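You operate a simulated robot arm through the tools that you are given. There is no shell and no other tool. Be economical: measure what you need, move in short steps, check, and stop when the job is done.

Carry out the task below with a simulated robot arm. There is one attempt and no reset: what you move stays moved.

TASK
Warm the flatbread and press it flat with the iron press.
Fine: light the small burner on high, then medium; put the press back, then turn off.
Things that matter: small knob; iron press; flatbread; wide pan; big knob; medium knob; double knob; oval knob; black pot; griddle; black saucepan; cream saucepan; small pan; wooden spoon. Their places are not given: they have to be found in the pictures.

Only the result counts: the job must be done as asked and must still hold three seconds after the hand-in. Knocking over, shifting, dropping, spilling or breaking anything else fails it.

THE ROBOT
A 6-joint arm with a two-finger parallel gripper, fixed in place. Base frame: the origin is at the foot of the arm, x ahead of it, y to its left, z up. Readings come in mm, degrees, newtons and seconds.
With the tool pointing down near the work surface it reaches from about 140 to 480 mm from the base axis. Its first joint turns from -66.0 to 66.0 degrees. Payload 2.9 kg.
The TCP is the grasp point between the finger pads, 30 mm short of the fingertips. In the tool frame z runs along the fingers and y along their closing line. Largest opening 110 mm; finger width 20, thickness 10; the body of the gripper, 48 by 112 mm, starts 55 mm behind the TCP.
Orientation is that of the tool frame in the base frame, as a unit quaternion [x, y, z, w]. With the fingers straight down and closing along the base's y, the tool's x points along the base's -x, its y along +y and its z along -z.

THE INTERFACE
- The arm moves only by the tool send_rows. Its argument "plan" is a list of rows, each an object of numbers (a shift or turn left out is 0, a gripper value left out holds the last): "fingers": the finger opening in m, from 0 to 0.11; "x", "y", "z": the shift along the base's x, y, z in units of 30 mm (1.0 is 30 mm); "wx", "wy", "wz": the turn, a rotation vector about the base's x, y, z in units of 6 degrees (1.0 is 6 degrees). In form: [{"fingers": .., "x": .., "y": .., "z": .., "wx": .., "wy": .., "wz": ..}, ...]. A call has 1 to 12 rows; each row shifts and turns the commanded pose from where the row before left it. A call with a number of a shift or a turn outside -1 to 1 is refused whole. Rows are played at 5 a second. More than 50 mm and 8.6 degrees between two rows, or a gripper value outside its range, and nothing of the call is played. Where a pose cannot be reached the arm comes as near as it can. A force on the tool above 90 N (or 10 N above the force at the start of the call, whichever is more), or a blocked arm, ends the call early, and 0.2 s more pass. The fingers move at their own pace (about 108 mm/s each) and stop on an object; they squeeze with about 32 N. The grip force told is the motor's: it shows also when the fingers shut on nothing. Time passes only in rows, and 0.2 s behind the last, so rows that do not move let the fingers close. It gives the time, the measured TCP pose, the force on the tool (base axes), the opening and the grip force at its end, in the units of the frame above (readings bear some noise).
- Cameras (640 x 400 px; columns grow to the right, rows downward): "scene" is fixed at [88, 436.9, 1403.8]; the picture's right is [-0.69, -0.72, 0.00], its down [-0.26, 0.25, -0.93] and it looks along [0.68, -0.64, -0.36] (base axes); focal length 256 px, centre (320, 200). "wrist" rides on the gripper at [-36, 0, -57] in the tool frame; the picture's right is [0.00, -1.00, 0.00], its down [0.97, 0.00, -0.24] and it looks along [0.24, 0.00, 0.97] (tool axes); focal length 218 px, centre (320, 200).
- get_image(camera): a new picture of that camera. No time passes.
- measure_at(camera, pixels): for up to 12 pixels [column, row] of the newest picture of that camera ("zoom" is the newest enlarged one), the place [x, y, z] in the base frame of the surface seen there, good to about 2 mm. No time passes.
- zoom(camera, box): a new picture of the part [left, top, right, bottom] of that camera's present view, enlarged. No time passes.
- hand_in(): hands the job in; it is judged then, once.

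Work in short steps. Measure before you move; look again where a grasp or a placing could have gone wrong, and mend it. You have 80 turns and 38 pictures in all, those below and enlarged ones among them. Open the gripper and draw the arm clear of the work before you hand the job in, unless the task says otherwise; then end with one line.

The tools are called after "Emit:" as a command line: name --argument value ..., lists and objects as JSON in quotes. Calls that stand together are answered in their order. send_rows: Moves the arm, as the interface text tells. Its arguments: {"type":"object","properties":{"plan":{"type":"array","items":{"type":"object","properties":{"fingers":{"type":"number"},"x":{"type":"number"},"y":{"type":"number"},"z":{"type":"number"},"wx":{"type":"number"},"wy":{"type":"number"},"wz":{"type":"number"}}}}},"required":["plan"]} The other tools are called the same way: get_image (camera) takes a picture; measure_at (camera, pixels) gives the place of the surface under pixels of a picture; zoom (camera, box) takes an enlarged picture of a part of a camera's view; hand_in () hands the job in.

At the start:

```text
clock: 0.0
ee_pos: [315.3, 37.9, 1328.5]
ee_rot: [0.001, 1.0, 0.002, 0.001]
wrist_force: [0.0, 0.1, 0.5]
width: 109.8
grasp_force: 0.1
```

scene: 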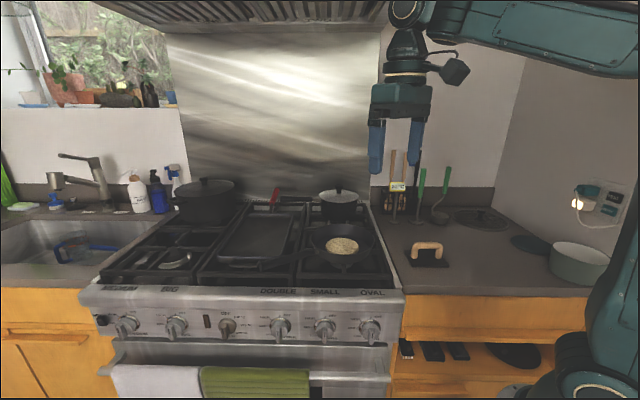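
wrist: 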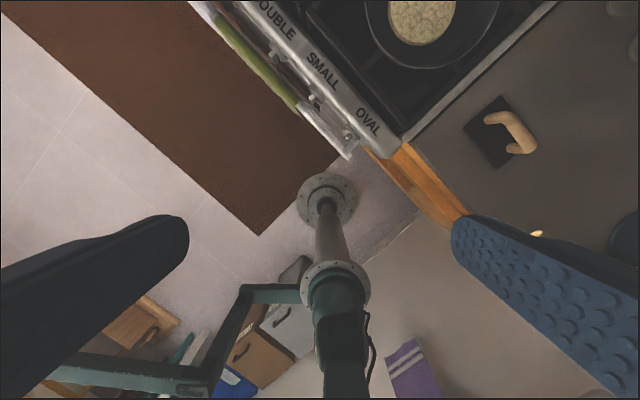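

The scene shows the press near (428,255), the flatbread in a pan at (342,246), and knobs along row ~327. I'll enlarge the knob and stove areas first.

Emit:
zoom --camera "scene" --box '[220, 270, 420, 395]'

Emit:
measure_at --camera "scene" --pixels '[[325, 327], [370, 327], [281, 326], [342, 246], [428, 247], [420, 262], [440, 262], [412, 262], [355, 262], [470, 270], [325, 292], [346, 225]]'

Emit:
zoom --camera "scene" --box '[290, 170, 460, 276]'

```text
3.20 times, centred on (320, 332) of scene
```

zoom: 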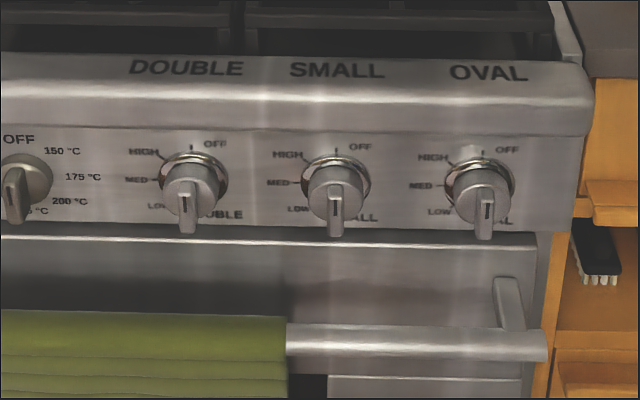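

```text
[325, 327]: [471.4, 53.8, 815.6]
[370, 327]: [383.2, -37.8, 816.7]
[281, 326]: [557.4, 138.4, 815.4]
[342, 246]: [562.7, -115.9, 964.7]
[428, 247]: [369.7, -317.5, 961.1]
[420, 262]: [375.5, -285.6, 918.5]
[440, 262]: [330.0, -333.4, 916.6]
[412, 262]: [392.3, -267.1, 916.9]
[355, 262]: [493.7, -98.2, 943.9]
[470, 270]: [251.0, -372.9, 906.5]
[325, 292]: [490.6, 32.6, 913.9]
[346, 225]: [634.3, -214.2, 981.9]
```

```text
3.76 times, centred on (375, 223) of scene
```

zoom: 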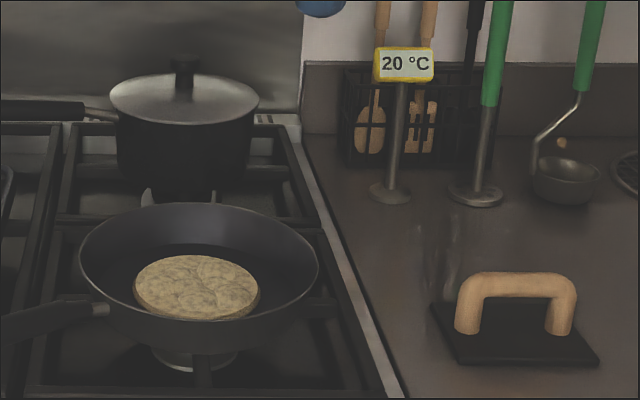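

The three right-hand knobs all sit alike, so they should be off. I'll measure the small knob and panel in detail, plus the press handle.

Emit:
measure_at --camera "scene" --pixels '[[325, 325], [325, 331], [325, 335], [325, 339], [325, 342], [325, 346], [314, 320], [336, 320], [318, 333], [333, 333], [345, 330], [303, 330]]'

Emit:
measure_at --camera "zoom" --pixels '[[470, 285], [515, 283], [562, 283], [432, 303], [462, 362], [597, 362], [197, 280], [140, 285], [260, 290], [200, 317], [200, 258], [510, 310]]'

```text
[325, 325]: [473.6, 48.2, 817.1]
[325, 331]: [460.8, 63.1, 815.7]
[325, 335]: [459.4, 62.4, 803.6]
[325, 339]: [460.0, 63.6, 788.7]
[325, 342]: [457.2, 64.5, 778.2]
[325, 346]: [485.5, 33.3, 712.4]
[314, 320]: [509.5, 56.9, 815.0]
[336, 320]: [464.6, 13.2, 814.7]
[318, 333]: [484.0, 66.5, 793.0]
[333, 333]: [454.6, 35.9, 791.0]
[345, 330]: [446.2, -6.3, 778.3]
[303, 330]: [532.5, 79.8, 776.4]
```

```text
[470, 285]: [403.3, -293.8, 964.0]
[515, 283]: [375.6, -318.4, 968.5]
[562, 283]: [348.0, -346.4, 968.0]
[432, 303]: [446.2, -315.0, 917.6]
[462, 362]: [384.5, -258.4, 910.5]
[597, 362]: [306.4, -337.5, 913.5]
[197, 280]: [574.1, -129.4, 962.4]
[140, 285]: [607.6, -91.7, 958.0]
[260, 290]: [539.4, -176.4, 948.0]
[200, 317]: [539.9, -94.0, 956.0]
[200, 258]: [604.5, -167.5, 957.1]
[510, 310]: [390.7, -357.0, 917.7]
```

The bar of the small knob is about 39 mm tall at (459,63,797), and it stands out along the panel normal at 45°. I'll swing down in front of the stove while yawing -45°, with the tool still pointing down.

Emit:
send_rows --plan '[{"x": 0, "y": 0.4, "z": -0.8, "wz": -0.75}, {"x": 0, "y": 0.4, "z": -0.8, "wz": -0.75}, {"x": 0, "y": 0.4, "z": -0.8, "wz": -0.75}, {"x": 0, "y": 0.4, "z": -0.8, "wz": -0.75}, {"x": 0, "y": 0.4, "z": -0.8, "wz": -0.75}, {"x": 0, "y": 0.4, "z": -0.8, "wz": -0.75}, {"x": 0, "y": 0.4, "z": -0.8, "wz": -0.75}, {"x": 0, "y": 0.4, "z": -0.8, "wz": -0.75}, {"x": 0, "y": 0.4, "z": -0.8, "wz": -0.75}, {"x": 0, "y": 0.4, "z": -0.8, "wz": -0.75}]'

```text
clock: 2.2
ee_pos: [315.8, 159.2, 1087.0]
ee_rot: [0.384, 0.923, 0.001, 0.0]
wrist_force: [0.0, 0.6, 0.6]
width: 110.2
grasp_force: 0.1
```

The yaw is done. Next I'll pitch the tool to horizontal, facing the panel, while lowering towards knob height.

Emit:
send_rows --plan '[{"x": 0.092, "y": 0.052, "z": -0.6, "wx": -0.964, "wy": -0.964}, {"x": 0.092, "y": 0.052, "z": -0.6, "wx": -0.964, "wy": -0.964}, {"x": 0.092, "y": 0.052, "z": -0.6, "wx": -0.964, "wy": -0.964}, {"x": 0.092, "y": 0.052, "z": -0.6, "wx": -0.964, "wy": -0.964}, {"x": 0.092, "y": 0.052, "z": -0.6, "wx": -0.964, "wy": -0.964}, {"x": 0.092, "y": 0.052, "z": -0.6, "wx": -0.964, "wy": -0.964}, {"x": 0.092, "y": 0.052, "z": -0.6, "wx": -0.964, "wy": -0.964}, {"x": 0.092, "y": 0.052, "z": -0.6, "wx": -0.964, "wy": -0.964}, {"x": 0.092, "y": 0.052, "z": -0.6, "wx": -0.964, "wy": -0.964}, {"x": 0.092, "y": 0.052, "z": -0.6, "wx": -0.964, "wy": -0.964}, {"x": 0.092, "y": 0.052, "z": -0.6, "wx": -0.964, "wy": -0.964}]'

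```text
clock: 4.6
ee_pos: [360.4, 165.3, 902.5]
ee_rot: [0.282, 0.686, -0.255, 0.621]
wrist_force: [0.7, 0.2, 0.0]
width: 110.0
grasp_force: 0.0
out of reach, approached as far as the arm can: row 8, 9, 10, 11
```

The last rows fell slightly short: pitch is about 84° at (360,165,902). I'll carry on forward and down and see whether that pose is reachable.

Emit:
send_rows --plan '[{"x": 0.35, "y": -0.35, "z": -0.77}, {"x": 0.35, "y": -0.35, "z": -0.77}, {"x": 0.35, "y": -0.35, "z": -0.77}, {"x": 0.35, "y": -0.35, "z": -0.77}]'

Emit:
get_image --camera "scene"

Emit:
get_image --camera "wrist"

```text
clock: 5.6
ee_pos: [404.1, 123.3, 809.1]
ee_rot: [0.282, 0.685, -0.256, 0.621]
wrist_force: [-0.9, 0.8, -0.2]
width: 110.1
grasp_force: 0.0
```

```text
33 pictures are left
```

scene: 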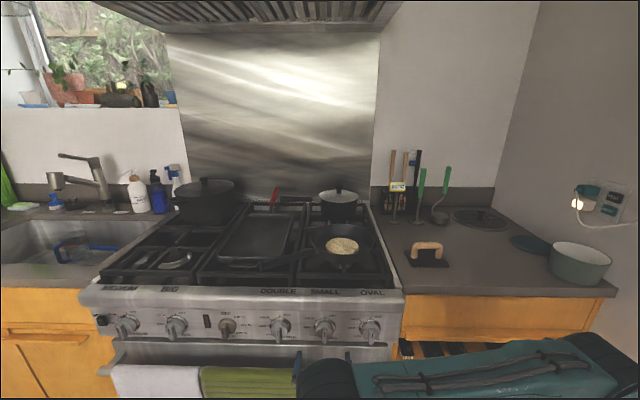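

```text
32 pictures are left
```

wrist: 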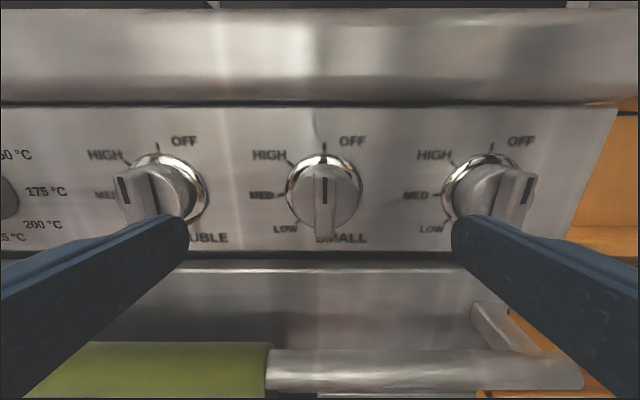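

The wrist view shows the small knob at (323,190) with OFF at the top, HIGH about 48° to the left and MED about 90°. I'll level the pitch and centre on the knob.

Emit:
send_rows --plan '[{"x": -0.08, "y": -0.08, "z": -0.4, "wx": -0.66, "wy": -0.66, "fingers": 0.06}, {}, {}]'

Emit:
measure_at --camera "wrist" --pixels '[[316, 200], [333, 200], [324, 180], [324, 232], [300, 205], [350, 205]]'

```text
clock: 6.4
ee_pos: [390.2, 118.8, 801.5]
ee_rot: [0.28, 0.679, -0.259, 0.627]
wrist_force: [0.2, 0.4, -0.8]
width: 59.9
grasp_force: 0.0
out of reach, approached as far as the arm can: row 1
```

```text
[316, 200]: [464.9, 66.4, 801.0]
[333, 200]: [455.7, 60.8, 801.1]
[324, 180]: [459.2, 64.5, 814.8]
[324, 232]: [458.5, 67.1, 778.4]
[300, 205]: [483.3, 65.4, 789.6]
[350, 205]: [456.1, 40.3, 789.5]
```

The arm compromises at about 4.5° of downward tilt, which is still usable. I'll advance along the normal and correct the sideways offset towards the bar at s≈370 (coordinate along the panel).

Emit:
send_rows --plan '[{"x": 0.47, "y": -0.31, "z": -0.03}, {"x": 0.47, "y": -0.31, "z": -0.03}, {"x": 0.47, "y": -0.31, "z": -0.03}, {}]'

```text
clock: 7.4
ee_pos: [422.9, 92.3, 799.1]
ee_rot: [0.285, 0.686, -0.258, 0.619]
wrist_force: [0.4, -0.1, 0.2]
width: 60.0
grasp_force: 0.2
out of reach, approached as far as the arm can: row 2, 3
```

It is limited again at depth 234. I'll allow about 6° more downward tilt and go to the grasp depth.

Emit:
send_rows --plan '[{"wx": 0.8, "wy": 0.8}, {"x": 0.45, "y": -0.3, "z": 0.07}, {"x": 0.45, "y": -0.3, "z": 0.07}, {}]'

Emit:
get_image --camera "wrist"

```text
clock: 8.4
ee_pos: [450.4, 75.1, 803.9]
ee_rot: [0.296, 0.715, -0.243, 0.585]
wrist_force: [0.4, -0.4, -0.7]
width: 60.2
grasp_force: 0.2
```

```text
31 pictures are left
```

wrist: 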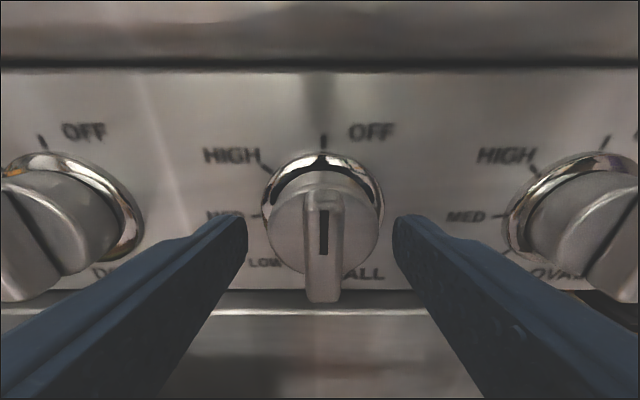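

The fingertips straddle the bar, centred at (322,260) in the image. I'll close on it.

Emit:
send_rows --plan '[{"fingers": 0.0}, {}, {}, {}]'

```text
clock: 9.4
ee_pos: [449.1, 75.1, 803.7]
ee_rot: [0.295, 0.715, -0.243, 0.585]
wrist_force: [-35.5, 9.4, 5.4]
width: 14.7
grasp_force: 45.0
```

The bar is gripped at 14.7 mm. I'll start turning counterclockwise as seen from the front, about the panel normal, and check after 25°.

Emit:
send_rows --plan '[{"wx": -1, "wy": 1, "x": 0.02, "y": 0.02}, {"wx": -1, "wy": 1, "x": 0.02, "y": 0.02, "z": -0.01}, {"wx": -1, "wy": 1, "x": 0.02, "y": 0.02, "z": -0.02}]'

Emit:
get_image --camera "wrist"

```text
clock: 10.2
ee_pos: [452.3, 76.7, 802.7]
ee_rot: [0.159, 0.75, -0.395, 0.505]
wrist_force: [-33.2, 22.8, 2.9]
width: 14.8
grasp_force: 45.4
```

```text
30 pictures are left
```

wrist: 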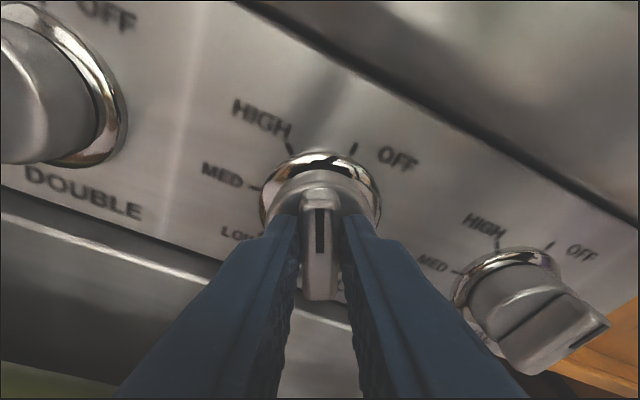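

The knob is turning and the pointer sits midway between OFF and HIGH. I'll turn about 22° more to HIGH.

Emit:
send_rows --plan '[{"wx": -0.9, "wy": 0.9, "x": 0.015, "y": 0.015, "z": -0.02}, {"wx": -0.9, "wy": 0.9, "x": 0.015, "y": 0.015, "z": -0.025}, {"wx": -0.9, "wy": 0.9, "x": 0.01, "y": 0.01, "z": -0.03}, {}]'

Emit:
get_image --camera "wrist"

Emit:
zoom --camera "scene" --box '[250, 180, 410, 280]'

```text
clock: 11.2
ee_pos: [452.1, 78.8, 799.5]
ee_rot: [0.028, 0.752, -0.512, 0.415]
wrist_force: [-16.0, 28.6, -1.8]
width: 14.9
grasp_force: 45.3
```

```text
29 pictures are left
```

wrist: 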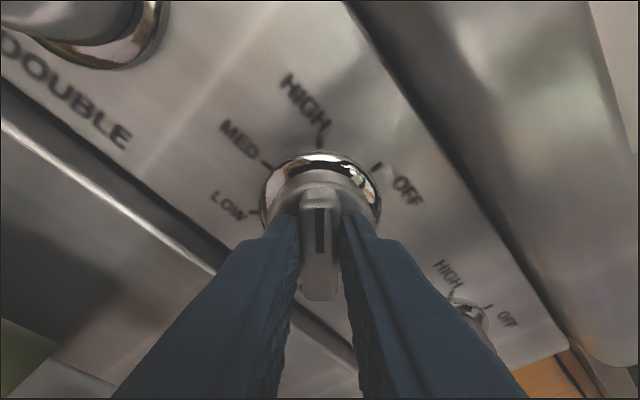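

```text
4.00 times, centred on (330, 230) of scene
```

zoom: 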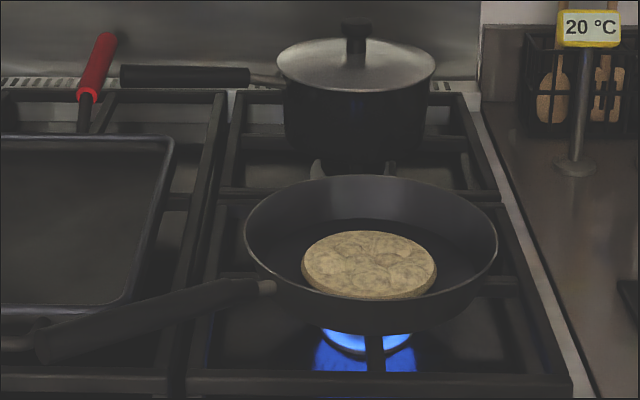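

The flame is lit under the flatbread pan and the HIGH tick (320,143) lines up with the pointer. I'll pause briefly, then turn towards MED.

Emit:
send_rows --plan '[{}, {}, {}, {}, {}, {"wx": -0.9, "wy": 0.9, "x": 0.01, "y": 0.01, "z": -0.02}, {"wx": -0.9, "wy": 0.9, "x": 0.005, "y": 0.005, "z": -0.03}, {"wx": -0.9, "wy": 0.9, "z": -0.03}, {"wx": -0.9, "wy": 0.9, "z": -0.03}, {"wx": -0.9, "wy": 0.9, "z": -0.03}, {}]'

Emit:
get_image --camera "wrist"

```text
clock: 13.6
ee_pos: [409.3, 55.3, 795.1]
ee_rot: [-0.192, 0.71, -0.643, 0.212]
wrist_force: [-0.1, -0.4, -1.1]
width: 0.0
grasp_force: 37.8
out of reach, approached as far as the arm can: row 7, 8, 9, 10
```

```text
27 pictures are left
```

wrist: 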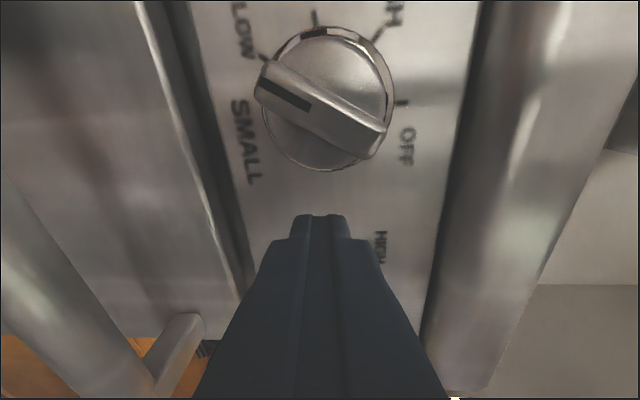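

The arm slid off: the commanded wrist pose went out of reach and the knob was dragged on to about LOW. It needs to go back to MED. First I'll back off, open the fingers, and restore the heading to -45° and the tilt to about 11°.

Emit:
send_rows --plan '[{"x": -0.5, "y": 0.5}, {"x": -0.5, "y": 0.5}, {"x": 0.53, "y": 0.5, "z": 0.1, "wz": 0.97, "fingers": 0.05}, {"x": 0.53, "y": 0.5, "z": 0.1, "wz": 0.97}, {"wx": 0.79, "wy": 0.79}, {}]'

```text
clock: 15.0
ee_pos: [403.8, 114.6, 798.9]
ee_rot: [-0.274, 0.719, -0.583, 0.262]
wrist_force: [0.3, -0.4, -0.6]
width: 50.3
grasp_force: 0.1
out of reach, approached as far as the arm can: row 4
```

The heading is -45° and the tilt 10.6°, with roll about 87°. I'll roll on about 58° to match the bar at LOW, then look.

Emit:
send_rows --plan '[{"wx": -0.97, "wy": 0.97, "wz": 0.26, "x": 0.1, "y": 0.1, "z": 0.13}, {"wx": -0.97, "wy": 0.97, "wz": 0.26}, {"wx": -0.97, "wy": 0.97, "wz": 0.26}, {"wx": -0.97, "wy": 0.97, "wz": 0.26}, {"wx": -0.97, "wy": 0.97, "wz": 0.26}, {"wx": -0.97, "wy": 0.97, "wz": 0.26}, {"wx": -0.97, "wy": 0.97, "wz": 0.26}, {}]'

Emit:
get_image --camera "wrist"

```text
clock: 16.8
ee_pos: [405.9, 117.3, 802.9]
ee_rot: [0.593, -0.49, 0.636, 0.056]
wrist_force: [0.8, -0.5, -0.3]
width: 50.2
grasp_force: 0.1
```

```text
26 pictures are left
```

wrist: 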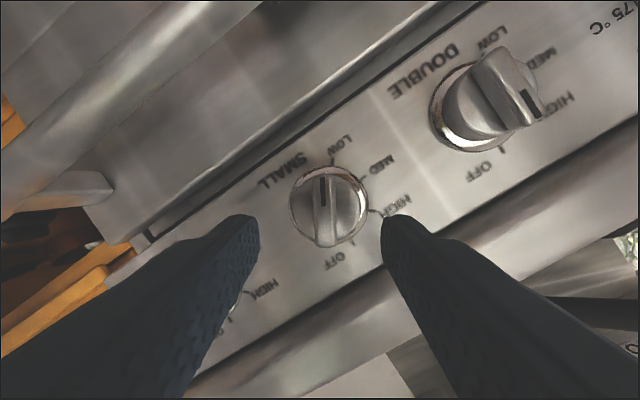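

The bar now stands upright in the view at (325,210), so the roll matches. I'll advance 60 mm along the panel normal and grip.

Emit:
send_rows --plan '[{"x": 0.48, "y": -0.48}, {"x": 0.48, "y": -0.48}, {"x": 0.46, "y": -0.46}, {}]'

Emit:
get_image --camera "wrist"

```text
clock: 17.8
ee_pos: [449.5, 72.5, 803.1]
ee_rot: [0.592, -0.492, 0.636, 0.056]
wrist_force: [0.2, -0.2, -0.2]
width: 50.1
grasp_force: 0.0
```

```text
25 pictures are left
```

wrist: 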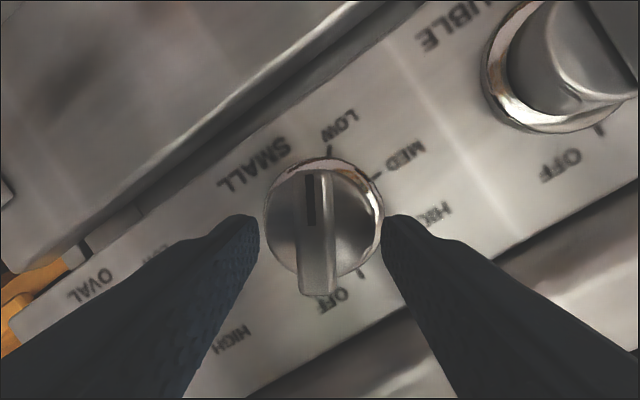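

The bar sits between the fingers. I'll close, then turn clockwise about 50° around the tool axis back to MED.

Emit:
send_rows --plan '[{"fingers": 0.0}, {}, {}, {"wx": 0.97, "wy": -0.97, "wz": -0.26}, {"wx": 0.97, "wy": -0.97, "wz": -0.26}, {"wx": 0.97, "wy": -0.97, "wz": -0.26}, {"wx": 0.97, "wy": -0.97, "wz": -0.26}, {"wx": 0.97, "wy": -0.97, "wz": -0.26}, {"wx": 0.97, "wy": -0.97, "wz": -0.26}, {}]'

Emit:
get_image --camera "wrist"

```text
clock: 20.0
ee_pos: [446.6, 74.9, 800.4]
ee_rot: [-0.327, 0.7, -0.597, 0.215]
wrist_force: [-57.1, 19.6, -22.4]
width: 17.0
grasp_force: 44.8
```

```text
24 pictures are left
```

wrist: 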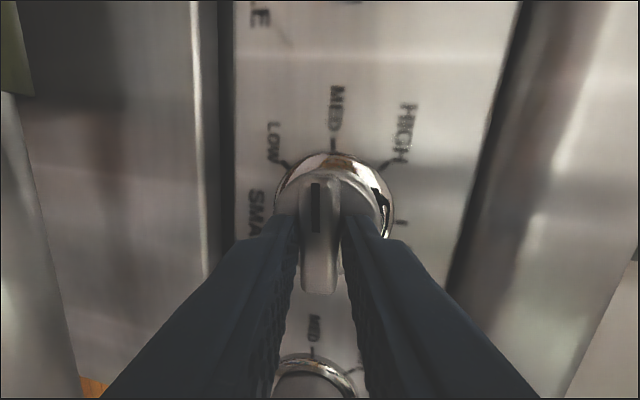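

The pointer lines up with MED, with LOW and HIGH symmetric around it. I'll open and back off along the normal.

Emit:
send_rows --plan '[{"fingers": 0.05}, {}, {"x": -0.5, "y": 0.5}, {"x": -0.5, "y": 0.5}, {"x": -0.5, "y": 0.5}, {"x": -0.5, "y": 0.5}]'

Emit:
get_image --camera "wrist"

Emit:
zoom --camera "scene" --box '[290, 170, 450, 270]'

```text
clock: 21.4
ee_pos: [389.2, 135.3, 806.7]
ee_rot: [-0.325, 0.696, -0.601, 0.219]
wrist_force: [-0.2, -0.8, 0.1]
width: 50.0
grasp_force: 0.1
```

```text
23 pictures are left
```

wrist: 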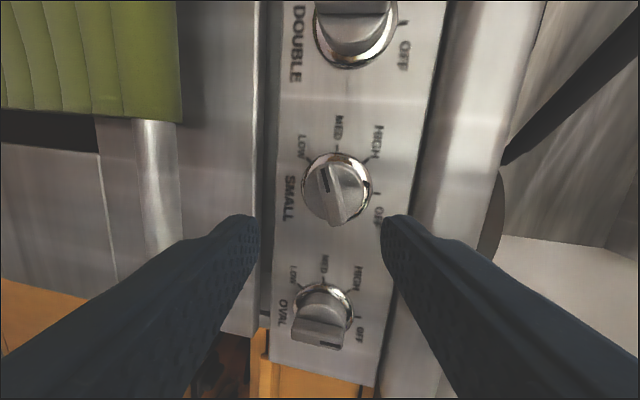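

```text
4.00 times, centred on (370, 220) of scene
```

zoom: 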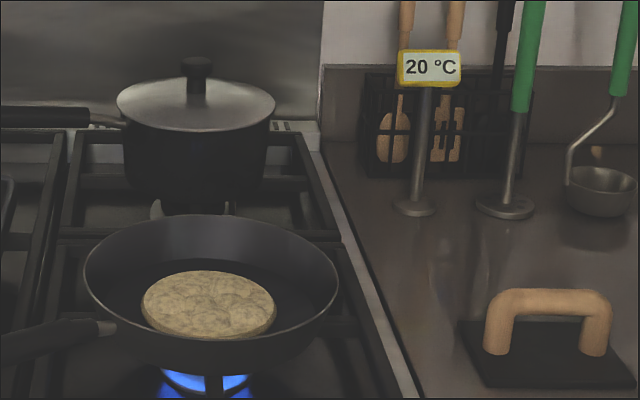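

The knob now looks slightly tilted from MED towards LOW, so I'll enlarge it to check.

Emit:
zoom --camera "wrist" --box '[260, 130, 420, 230]'

```text
4.00 times, centred on (340, 180) of wrist
```

zoom: 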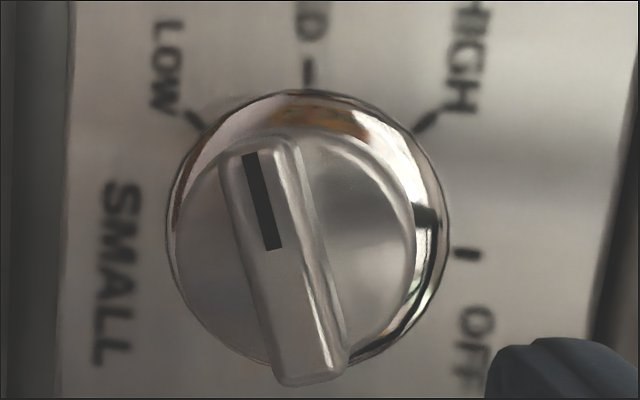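

The pointer is about 12° past MED, because the bar sat tilted within the pads (width 17). I'll regrip it at this roll and turn about 11° further clockwise to make up for that slack.

Emit:
send_rows --plan '[{"x": 0.5, "y": -0.5, "z": -0.03}, {"x": 0.5, "y": -0.5, "z": -0.03}, {"x": 0.5, "y": -0.5, "z": -0.03}, {"x": 0.51, "y": -0.51, "z": -0.03}, {"fingers": 0.0}, {}, {}, {"wx": 0.65, "wy": -0.65, "wz": -0.17}, {"wx": 0.65, "wy": -0.65, "wz": -0.17}, {}, {"fingers": 0.05}, {}]'

Emit:
send_rows --plan '[{"x": -0.5, "y": 0.5}, {"x": -0.5, "y": 0.5}, {"x": -0.5, "y": 0.5}, {"x": -0.5, "y": 0.5}]'

Emit:
zoom --camera "wrist" --box '[260, 130, 420, 230]'

```text
clock: 24.0
ee_pos: [447.1, 78.3, 798.8]
ee_rot: [-0.259, 0.725, -0.574, 0.278]
wrist_force: [-44.9, 40.5, -11.2]
width: 39.6
grasp_force: 0.0
```

```text
clock: 25.0
ee_pos: [388.5, 135.5, 801.3]
ee_rot: [-0.257, 0.724, -0.576, 0.278]
wrist_force: [-0.4, -0.3, -0.4]
width: 50.4
grasp_force: 0.0
```

```text
4.00 times, centred on (340, 180) of wrist
```

zoom: 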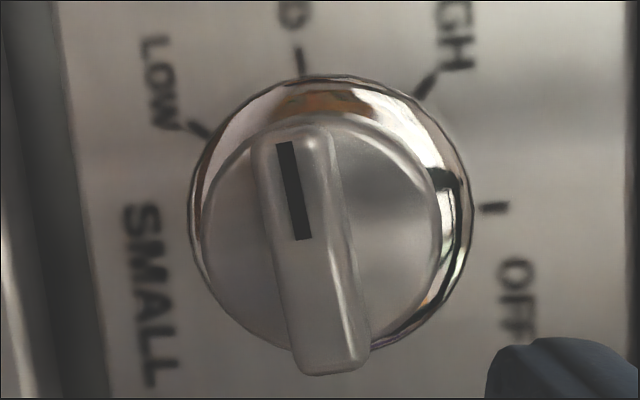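

The bar now lies along the MED direction; both are about 10–11° in the image. I'll rise clear of the stove and pitch the tool back to pointing down, ready for the press handle.

Emit:
send_rows --plan '[{"x": -0.5, "y": 0.4, "z": 0.3}, {"z": 1}, {"z": 1, "wx": 0.95, "wy": 0.95}, {"z": 1, "wx": 0.95, "wy": 0.95}, {"z": 1, "wx": 0.95, "wy": 0.95}, {"z": 1, "wx": 0.95, "wy": 0.95}, {"z": 1, "wx": 0.95, "wy": 0.95}, {"z": 1, "wx": 0.95, "wy": 0.95}, {"z": 1, "wx": 0.95, "wy": 0.95}, {"z": 1, "wx": 0.95, "wy": 0.95}, {"z": 1, "wx": 0.95, "wy": 0.95}, {"wx": 0.95, "wy": 0.95}]'

```text
clock: 27.6
ee_pos: [375.9, 146.7, 1113.1]
ee_rot: [-0.332, 0.943, 0.01, -0.004]
wrist_force: [0.5, 0.6, 0.3]
width: 50.0
grasp_force: 0.0
```

The tool points down at yaw 38.8°, and the handle axis is at 43.6°. I'll move over the press with a small yaw correction.

Emit:
send_rows --plan '[{"y": -1, "wz": 0.4}, {"y": -1, "wz": 0.4}, {"y": -1}, {"y": -1}, {"y": -1}, {"y": -1}, {"y": -1}, {"y": -1}, {"y": -1}, {"y": -1}, {"y": -1}, {"y": -1}]'

Emit:
send_rows --plan '[{"y": -1}, {"y": -1}, {"y": -1, "z": -0.5, "fingers": 0.06}, {"y": -0.5, "z": -0.5}, {}]'

Emit:
get_image --camera "wrist"

```text
clock: 30.2
ee_pos: [374.8, -212.6, 1109.4]
ee_rot: [-0.373, 0.928, 0.009, -0.004]
wrist_force: [-0.2, 0.0, -0.1]
width: 50.0
grasp_force: 0.2
```

```text
clock: 31.4
ee_pos: [374.5, -319.6, 1081.0]
ee_rot: [-0.371, 0.929, 0.009, -0.004]
wrist_force: [-0.9, 0.0, 0.7]
width: 60.4
grasp_force: 0.1
```

```text
19 pictures are left
```

wrist: 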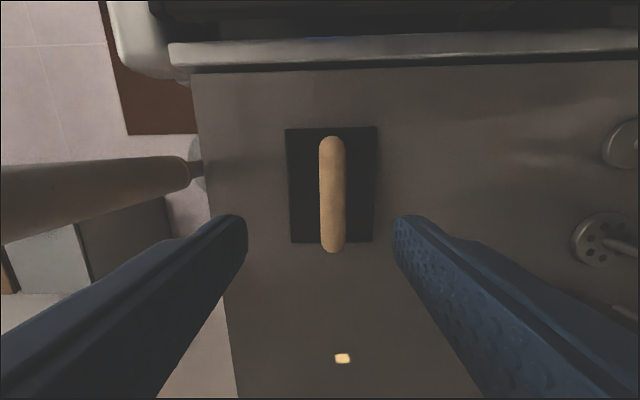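

The handle is in view at (332,195), nearly aligned with the tool. I'll measure the handle, the plate corners and the unknown cylinder at (100,200).

Emit:
measure_at --camera "wrist" --pixels '[[331, 142], [332, 195], [332, 245], [322, 195], [342, 195], [288, 130], [376, 128], [372, 240], [292, 242], [360, 185], [100, 195], [185, 175]]'

```text
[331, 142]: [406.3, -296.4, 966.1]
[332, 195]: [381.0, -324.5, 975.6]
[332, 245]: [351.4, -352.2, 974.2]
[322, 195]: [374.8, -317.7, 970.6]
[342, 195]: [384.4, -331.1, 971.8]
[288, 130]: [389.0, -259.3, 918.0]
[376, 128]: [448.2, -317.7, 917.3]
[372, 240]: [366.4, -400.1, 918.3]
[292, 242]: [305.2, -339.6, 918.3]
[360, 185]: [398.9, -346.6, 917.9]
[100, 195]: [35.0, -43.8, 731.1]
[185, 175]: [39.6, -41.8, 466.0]
```

The handle centre is (379,-324.5) with its top at z=975 and an axis of about 45°. The plate is 116×83 mm. I'll descend to z≈962 with the fingers open to 60 mm.

Emit:
send_rows --plan '[{"x": 0.15, "y": -0.17, "wz": 0.3}, {"z": -0.98}, {"z": -0.98}, {"z": -0.98}, {"z": -0.98}, {}]'

Emit:
get_image --camera "wrist"

```text
clock: 32.8
ee_pos: [376.4, -323.5, 963.0]
ee_rot: [-0.386, 0.923, 0.009, -0.004]
wrist_force: [0.6, 0.0, -0.1]
width: 60.0
grasp_force: 0.2
```

```text
18 pictures are left
```

wrist: 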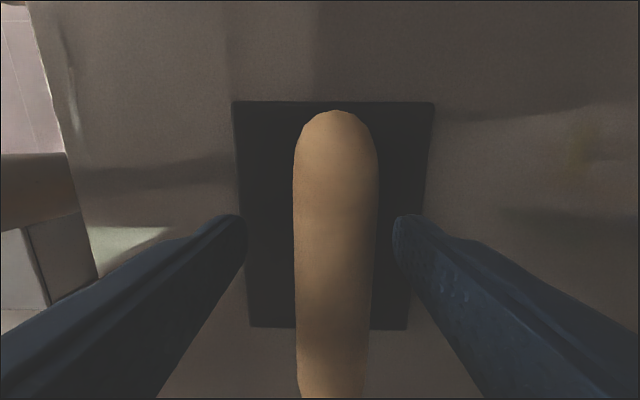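

The fingers straddle the handle, which is about 2.5 mm off centre. I'll nudge over, close and lift.

Emit:
send_rows --plan '[{"x": 0.06, "y": -0.06}, {"fingers": 0.0}, {}, {}, {"z": 0.2}, {"z": 0.5}, {"z": 1}, {"z": 1}, {"z": 1}, {"z": 1}, {}]'

Emit:
get_image --camera "wrist"

```text
clock: 35.2
ee_pos: [377.9, -327.4, 1104.8]
ee_rot: [-0.386, 0.922, 0.009, -0.005]
wrist_force: [0.7, 0.3, -4.9]
width: 21.4
grasp_force: 31.8
```

```text
17 pictures are left
```

wrist: 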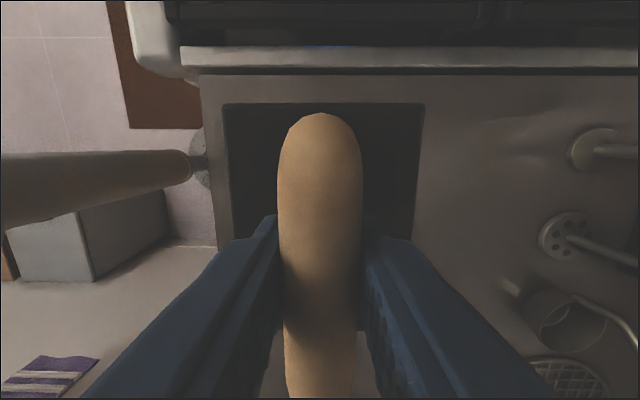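

The press is lifted (21.4 mm grip, about 5 N). I'll carry it towards the pan along the 45° diagonal, first part.

Emit:
send_rows --plan '[{"x": 0.92, "y": 0.95}, {"x": 0.92, "y": 0.95}, {"x": 0.92, "y": 0.95}, {"x": 0.92, "y": 0.95}, {}]'

```text
clock: 36.4
ee_pos: [492.9, -211.8, 1102.5]
ee_rot: [-0.386, 0.923, 0.01, -0.004]
wrist_force: [0.5, 0.8, -5.0]
width: 21.4
grasp_force: 32.2
```

The pose is on track and level. I'll carry on until above the flatbread.

Emit:
send_rows --plan '[{"x": 0.87, "y": 0.93}, {"x": 0.87, "y": 0.93}, {"x": 0.87, "y": 0.93}, {}, {}]'

Emit:
get_image --camera "wrist"

Emit:
zoom --camera "scene" --box '[250, 160, 442, 280]'

```text
clock: 37.6
ee_pos: [567.9, -131.0, 1102.4]
ee_rot: [-0.385, 0.923, 0.009, -0.003]
wrist_force: [0.6, 0.4, -4.7]
width: 21.6
grasp_force: 32.4
```

```text
16 pictures are left
```

wrist: 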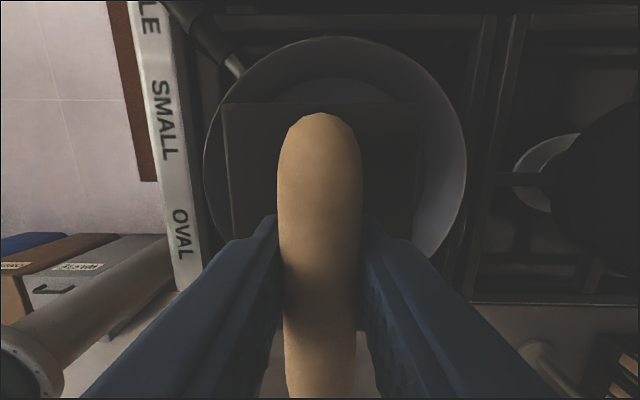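

```text
3.33 times, centred on (346, 220) of scene
```

zoom: 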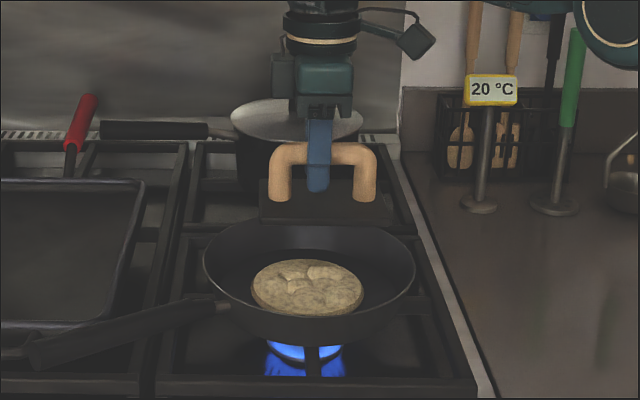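

The tool is above the pan and level, and the bread has begun to puff up. I'll measure the bread and the pan rim in the enlarged view.

Emit:
measure_at --camera "zoom" --pixels '[[307, 286], [254, 287], [361, 287], [307, 308], [310, 262], [205, 265], [413, 270], [309, 226], [312, 327], [290, 278], [330, 272], [320, 302]]'

```text
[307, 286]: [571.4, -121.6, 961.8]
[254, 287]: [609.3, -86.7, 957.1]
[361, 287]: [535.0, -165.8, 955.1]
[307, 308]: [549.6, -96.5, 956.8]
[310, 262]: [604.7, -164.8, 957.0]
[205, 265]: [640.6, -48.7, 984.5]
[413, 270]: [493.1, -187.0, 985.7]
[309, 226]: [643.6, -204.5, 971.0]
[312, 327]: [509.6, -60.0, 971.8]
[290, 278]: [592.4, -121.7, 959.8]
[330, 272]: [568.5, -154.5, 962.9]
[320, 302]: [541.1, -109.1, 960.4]
```

The bread centre is about (572,-128) with its top at z≈962. The plate bottom sits about 57 mm below the TCP, so contact should come near TCP z=1019. I'll centre and lower to just above it.

Emit:
send_rows --plan '[{"x": 0.17, "y": 0.23}, {"z": -0.8}, {"z": -0.8}, {"z": -0.8}, {"z": -0.15}, {}]'

Emit:
zoom --camera "scene" --box '[250, 160, 442, 280]'

```text
clock: 39.0
ee_pos: [574.4, -123.9, 1027.8]
ee_rot: [-0.386, 0.922, 0.008, -0.004]
wrist_force: [-0.1, -0.3, -4.4]
width: 21.7
grasp_force: 32.1
```

```text
3.33 times, centred on (346, 220) of scene
```

zoom: 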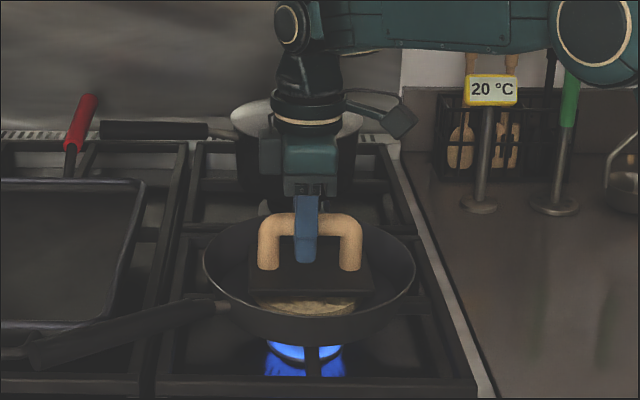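

The plate hangs centred just above the bread. I'll lower it in small steps and watch the force.

Emit:
send_rows --plan '[{"z": -0.1}, {"z": -0.1}, {"z": -0.1}, {}]'

```text
clock: 40.0
ee_pos: [574.5, -122.2, 1020.2]
ee_rot: [-0.386, 0.922, 0.008, -0.005]
wrist_force: [0.7, 0.3, -4.3]
width: 21.6
grasp_force: 31.9
```

Emit:
send_rows --plan '[{"z": -0.07}, {"z": -0.07}, {"z": -0.07}, {}]'

```text
clock: 41.0
ee_pos: [574.3, -121.3, 1011.7]
ee_rot: [-0.386, 0.923, 0.008, -0.004]
wrist_force: [-1.5, 0.0, -3.7]
width: 21.3
grasp_force: 32.2
```

The force has only dropped slightly, to -3.7 N, so contact is just beginning. I'll continue in small steps.

Emit:
send_rows --plan '[{"z": -0.05}, {"z": -0.05}, {}]'

```text
clock: 41.8
ee_pos: [574.7, -120.5, 1011.2]
ee_rot: [-0.386, 0.922, 0.007, -0.002]
wrist_force: [1.1, 0.7, 15.6]
width: 21.2
grasp_force: 32.1
```

The press is now pushing at about 20 N. I'll add a little more and hold it there.

Emit:
send_rows --plan '[{"z": -0.05}, {}, {}, {}, {}, {}, {}, {}, {}, {}, {}, {}]'

```text
clock: 44.4
ee_pos: [574.8, -120.6, 1009.3]
ee_rot: [-0.386, 0.923, 0.009, -0.002]
wrist_force: [0.3, 0.0, 25.1]
width: 21.5
grasp_force: 32.6
```

It is holding at about 30 N. I'll press slightly more, hold longer, then look.

Emit:
send_rows --plan '[{"z": -0.05}, {}, {}, {}, {}, {}, {}, {}, {}, {}, {}, {}]'

Emit:
zoom --camera "scene" --box '[250, 160, 442, 280]'

```text
clock: 47.0
ee_pos: [574.9, -119.5, 1007.5]
ee_rot: [-0.385, 0.923, 0.009, -0.002]
wrist_force: [0.0, 0.0, 25.5]
width: 21.3
grasp_force: 32.1
```

```text
3.33 times, centred on (346, 220) of scene
```

zoom: 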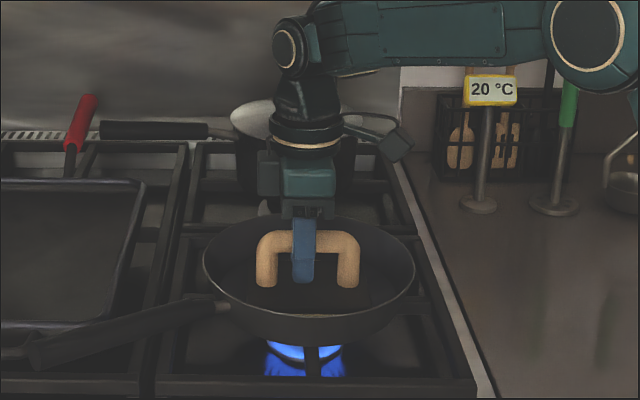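

The force has levelled at about 30 N while z keeps falling, so the bread is yielding. I'll lift and inspect it.

Emit:
send_rows --plan '[{"z": 0.3}, {"z": 0.5}, {"z": 1}, {"z": 1}, {}]'

Emit:
zoom --camera "scene" --box '[250, 160, 442, 280]'

```text
clock: 48.2
ee_pos: [575.3, -122.4, 1089.2]
ee_rot: [-0.386, 0.923, 0.009, -0.005]
wrist_force: [-0.6, 0.6, -4.6]
width: 21.4
grasp_force: 32.2
```

```text
3.33 times, centred on (346, 220) of scene
```

zoom: 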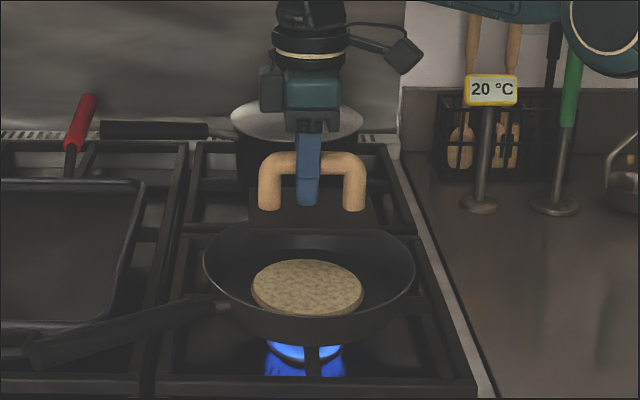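

The bread is flat now. I'll carry the press back to its original spot, with the TCP at about (378,-325).

Emit:
send_rows --plan '[{"x": -0.94, "y": -0.967, "z": 0.1}, {"x": -0.94, "y": -0.967, "z": 0.1}, {"x": -0.94, "y": -0.967, "z": 0.1}, {"x": -0.94, "y": -0.967}, {"x": -0.94, "y": -0.967}, {"x": -0.94, "y": -0.967}, {"x": -0.94, "y": -0.967}, {}]'

```text
clock: 50.0
ee_pos: [377.3, -325.0, 1097.5]
ee_rot: [-0.387, 0.922, 0.01, -0.003]
wrist_force: [-0.3, 0.0, -5.0]
width: 21.4
grasp_force: 32.0
```

It is over the original spot. I'll lower to just above the counter.

Emit:
send_rows --plan '[{"z": -1}, {"z": -1}, {"z": -1}, {"z": -1}, {}]'

Emit:
zoom --camera "scene" --box '[380, 210, 476, 270]'

```text
clock: 51.2
ee_pos: [377.9, -324.8, 976.1]
ee_rot: [-0.386, 0.922, 0.009, -0.004]
wrist_force: [-0.2, 0.7, -4.8]
width: 21.5
grasp_force: 32.2
```

```text
6.67 times, centred on (428, 240) of scene
```

zoom: 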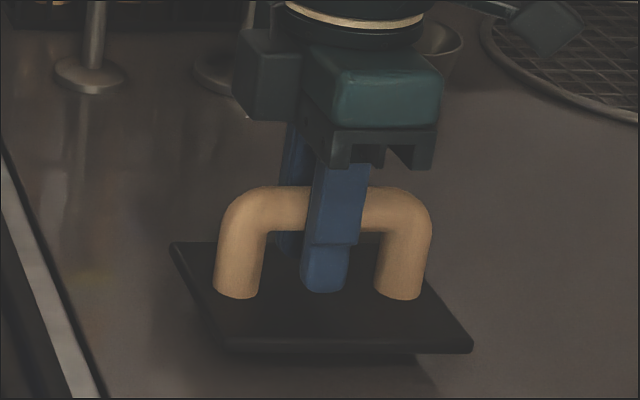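

The plate is about 10 mm above the counter. I'll lower it gently until it touches.

Emit:
send_rows --plan '[{"z": -0.12}, {"z": -0.12}, {"z": -0.08}, {}]'

```text
clock: 52.2
ee_pos: [375.8, -323.2, 967.2]
ee_rot: [-0.385, 0.923, 0.01, -0.005]
wrist_force: [0.9, 0.7, -4.6]
width: 21.2
grasp_force: 31.7
```

Emit:
send_rows --plan '[{"z": -0.06}, {"z": -0.06}, {}]'

```text
clock: 53.0
ee_pos: [376.7, -323.9, 964.0]
ee_rot: [-0.386, 0.922, 0.009, -0.003]
wrist_force: [0.4, 1.1, -4.6]
width: 21.6
grasp_force: 31.7
```

There is still no contact, so I'll continue in 1.5 mm steps. I'm also nudging back the small xy drift.

Emit:
send_rows --plan '[{"z": -0.05, "x": 0.04, "y": -0.04}, {"z": -0.05}, {}]'

```text
clock: 53.8
ee_pos: [377.5, -327.0, 961.6]
ee_rot: [-0.387, 0.922, 0.009, -0.004]
wrist_force: [-1.1, 0.5, -4.5]
width: 21.6
grasp_force: 32.5
```

Emit:
send_rows --plan '[{"z": -0.05}, {"z": -0.05}, {}]'

Emit:
zoom --camera "scene" --box '[380, 210, 476, 270]'

```text
clock: 54.6
ee_pos: [378.5, -325.8, 959.3]
ee_rot: [-0.385, 0.923, 0.009, -0.004]
wrist_force: [-2.3, -1.2, -0.4]
width: 21.5
grasp_force: 32.4
```

```text
6.67 times, centred on (428, 240) of scene
```

zoom: 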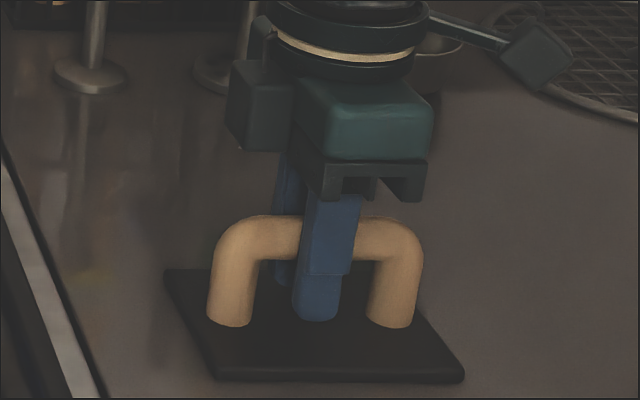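

The plate has touched down, with the weight coming off the gripper. I'll release to 60 mm and rise straight up.

Emit:
send_rows --plan '[{"fingers": 0.06}, {}, {}, {"z": 0.5}, {"z": 1}, {"z": 1}, {"z": 1}, {"z": 1}, {"z": 0.5}, {}]'

Emit:
zoom --camera "scene" --box '[250, 170, 474, 310]'

```text
clock: 56.8
ee_pos: [379.5, -325.9, 1108.5]
ee_rot: [-0.386, 0.923, 0.01, -0.003]
wrist_force: [0.4, 0.3, -0.5]
width: 59.9
grasp_force: 0.1
```

```text
2.86 times, centred on (362, 240) of scene
```

zoom: 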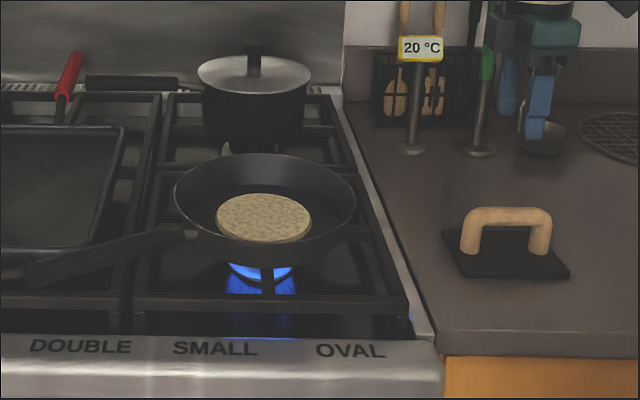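

The press is back in place. I'll move the arm back in front of the stove to turn the knob off.

Emit:
send_rows --plan '[{"y": 1}, {"y": 1}, {"y": 1}, {"y": 1}, {"y": 1}, {"y": 1}, {"y": 1}, {"y": 1}, {"y": 1}, {"y": 1}, {"y": 1}, {"y": 1}]'

Emit:
send_rows --plan '[{"y": 1}, {"y": 1}, {"y": 1}, {"y": 0.75}, {}]'

Emit:
send_rows --plan '[{"z": -1, "wx": -0.93, "wy": -0.93}, {"z": -1, "wx": -0.93, "wy": -0.93}, {"z": -1, "wx": -0.93, "wy": -0.93}, {"z": -1, "wx": -0.93, "wy": -0.93}, {"z": -1, "wx": -0.93, "wy": -0.93}, {"z": -1, "wx": -0.93, "wy": -0.93}, {"z": -1, "wx": -0.93, "wy": -0.93}, {"z": -1, "wx": -0.93, "wy": -0.93}, {"z": -1, "wx": -0.93, "wy": -0.93}, {"z": -1, "wx": -0.93, "wy": -0.93}, {}]'

Emit:
get_image --camera "wrist"

```text
clock: 59.4
ee_pos: [376.4, 35.1, 1109.5]
ee_rot: [-0.386, 0.923, 0.009, -0.005]
wrist_force: [0.4, 0.0, 0.0]
width: 59.9
grasp_force: 0.1
```

```text
clock: 60.6
ee_pos: [378.0, 146.5, 1109.9]
ee_rot: [-0.386, 0.922, 0.008, -0.004]
wrist_force: [0.3, -0.2, 0.5]
width: 60.0
grasp_force: 0.1
```

```text
clock: 63.0
ee_pos: [377.6, 147.7, 810.2]
ee_rot: [-0.3, 0.717, -0.582, 0.239]
wrist_force: [-0.9, 0.2, -0.7]
width: 60.2
grasp_force: 0.1
```

```text
8 pictures are left
```

wrist: 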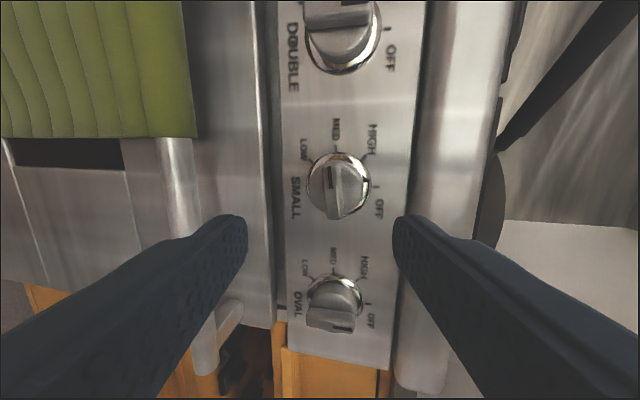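

The view shows the knob still on MED, with the gripper at matching roll and 12° tilt. I'll advance to grip depth, close, and turn clockwise towards OFF.

Emit:
send_rows --plan '[{"x": 0.6, "y": -0.61, "z": -0.05}, {"x": 0.6, "y": -0.61, "z": -0.05}, {"x": 0.6, "y": -0.61, "z": -0.06}, {"x": 0.6, "y": -0.61, "z": -0.06}, {}, {"fingers": 0.0}, {}, {}]'

```text
clock: 64.8
ee_pos: [451.7, 72.8, 807.5]
ee_rot: [-0.298, 0.714, -0.586, 0.241]
wrist_force: [14.1, -6.8, 33.0]
width: 36.8
grasp_force: 44.8
```

The width stopped at 36.8 mm instead of about 15, so something is off. I'll look.

Emit:
get_image --camera "wrist"

```text
7 pictures are left
```

wrist: 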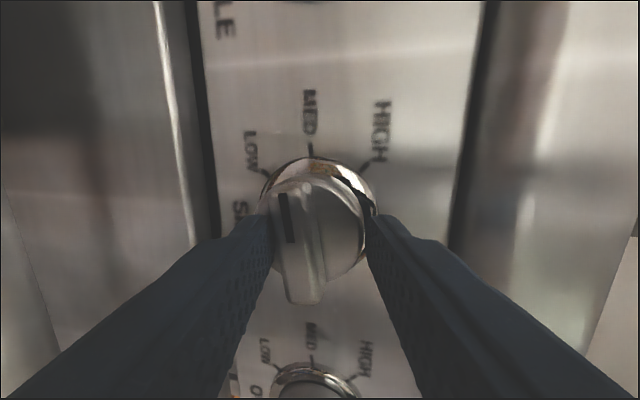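

The fingers went slightly too deep and too high, catching the round body. I'll open, back off 5 mm, lower 6 mm, and close again.

Emit:
send_rows --plan '[{"fingers": 0.06}, {}, {"x": -0.12, "y": 0.12}, {"z": -0.2}, {}, {"fingers": 0.0}, {}, {}, {}]'

```text
clock: 66.8
ee_pos: [449.5, 76.6, 806.4]
ee_rot: [-0.295, 0.708, -0.593, 0.245]
wrist_force: [15.6, -20.8, 60.4]
width: 36.0
grasp_force: 45.2
```

It is still catching the body. I'll open, back off another 6 mm, set z≈800, and check the pose before closing.

Emit:
send_rows --plan '[{"fingers": 0.06}, {}, {"x": -0.15, "y": 0.15}, {}, {}]'

```text
clock: 68.0
ee_pos: [442.9, 81.3, 794.7]
ee_rot: [-0.301, 0.718, -0.581, 0.238]
wrist_force: [0.9, -0.5, 0.8]
width: 60.1
grasp_force: 0.1
```

Free of contact it reads z=794.7, which is low. I'll raise 8 mm, go 3 mm deeper, and close.

Emit:
send_rows --plan '[{"z": 0.27}, {"x": 0.07, "y": -0.07}, {}, {"fingers": 0.0}, {}, {}, {}]'

Emit:
get_image --camera "wrist"

```text
clock: 69.6
ee_pos: [443.9, 80.5, 800.8]
ee_rot: [-0.302, 0.721, -0.577, 0.236]
wrist_force: [-2.6, 3.3, -28.5]
width: 16.0
grasp_force: 44.8
```

```text
6 pictures are left
```

wrist: 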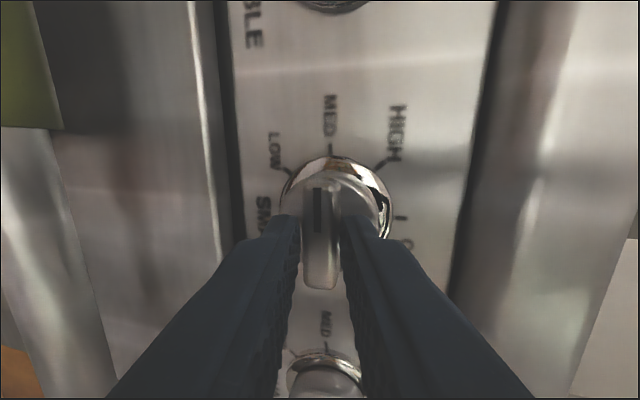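

The bar is gripped (16 mm). I'll turn clockwise about 50°.

Emit:
send_rows --plan '[{"wx": 0.97, "wy": -0.97, "wz": -0.28}, {"wx": 0.97, "wy": -0.97, "wz": -0.28}, {"wx": 0.97, "wy": -0.97, "wz": -0.28}, {"wx": 0.97, "wy": -0.97, "wz": -0.28}, {"wx": 0.97, "wy": -0.97, "wz": -0.28}, {"wx": 0.97, "wy": -0.97, "wz": -0.28}, {}]'

```text
clock: 71.2
ee_pos: [445.3, 82.2, 803.5]
ee_rot: [0.032, 0.777, -0.421, 0.466]
wrist_force: [4.0, 16.3, -15.1]
width: 15.8
grasp_force: 44.8
```

The grip is holding at 15.8 mm. I'll turn the remaining roughly 50° and look.

Emit:
send_rows --plan '[{"wx": 0.97, "wy": -0.97, "wz": -0.28}, {"wx": 0.97, "wy": -0.97, "wz": -0.28}, {"wx": 0.97, "wy": -0.97, "wz": -0.28}, {"wx": 0.97, "wy": -0.97, "wz": -0.28}, {"wx": 0.97, "wy": -0.97, "wz": -0.28}, {"wx": 0.9, "wy": -0.9, "wz": -0.25}, {}]'

Emit:
get_image --camera "wrist"

```text
clock: 72.8
ee_pos: [443.8, 78.0, 804.8]
ee_rot: [0.353, 0.689, -0.189, 0.605]
wrist_force: [-5.7, 1.0, -5.4]
width: 15.9
grasp_force: 44.9
```

```text
5 pictures are left
```

wrist: 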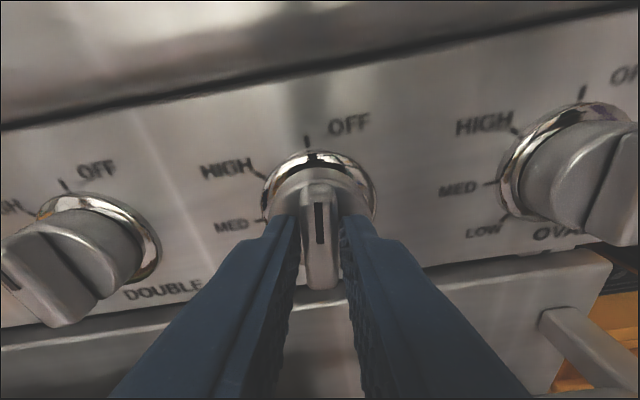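

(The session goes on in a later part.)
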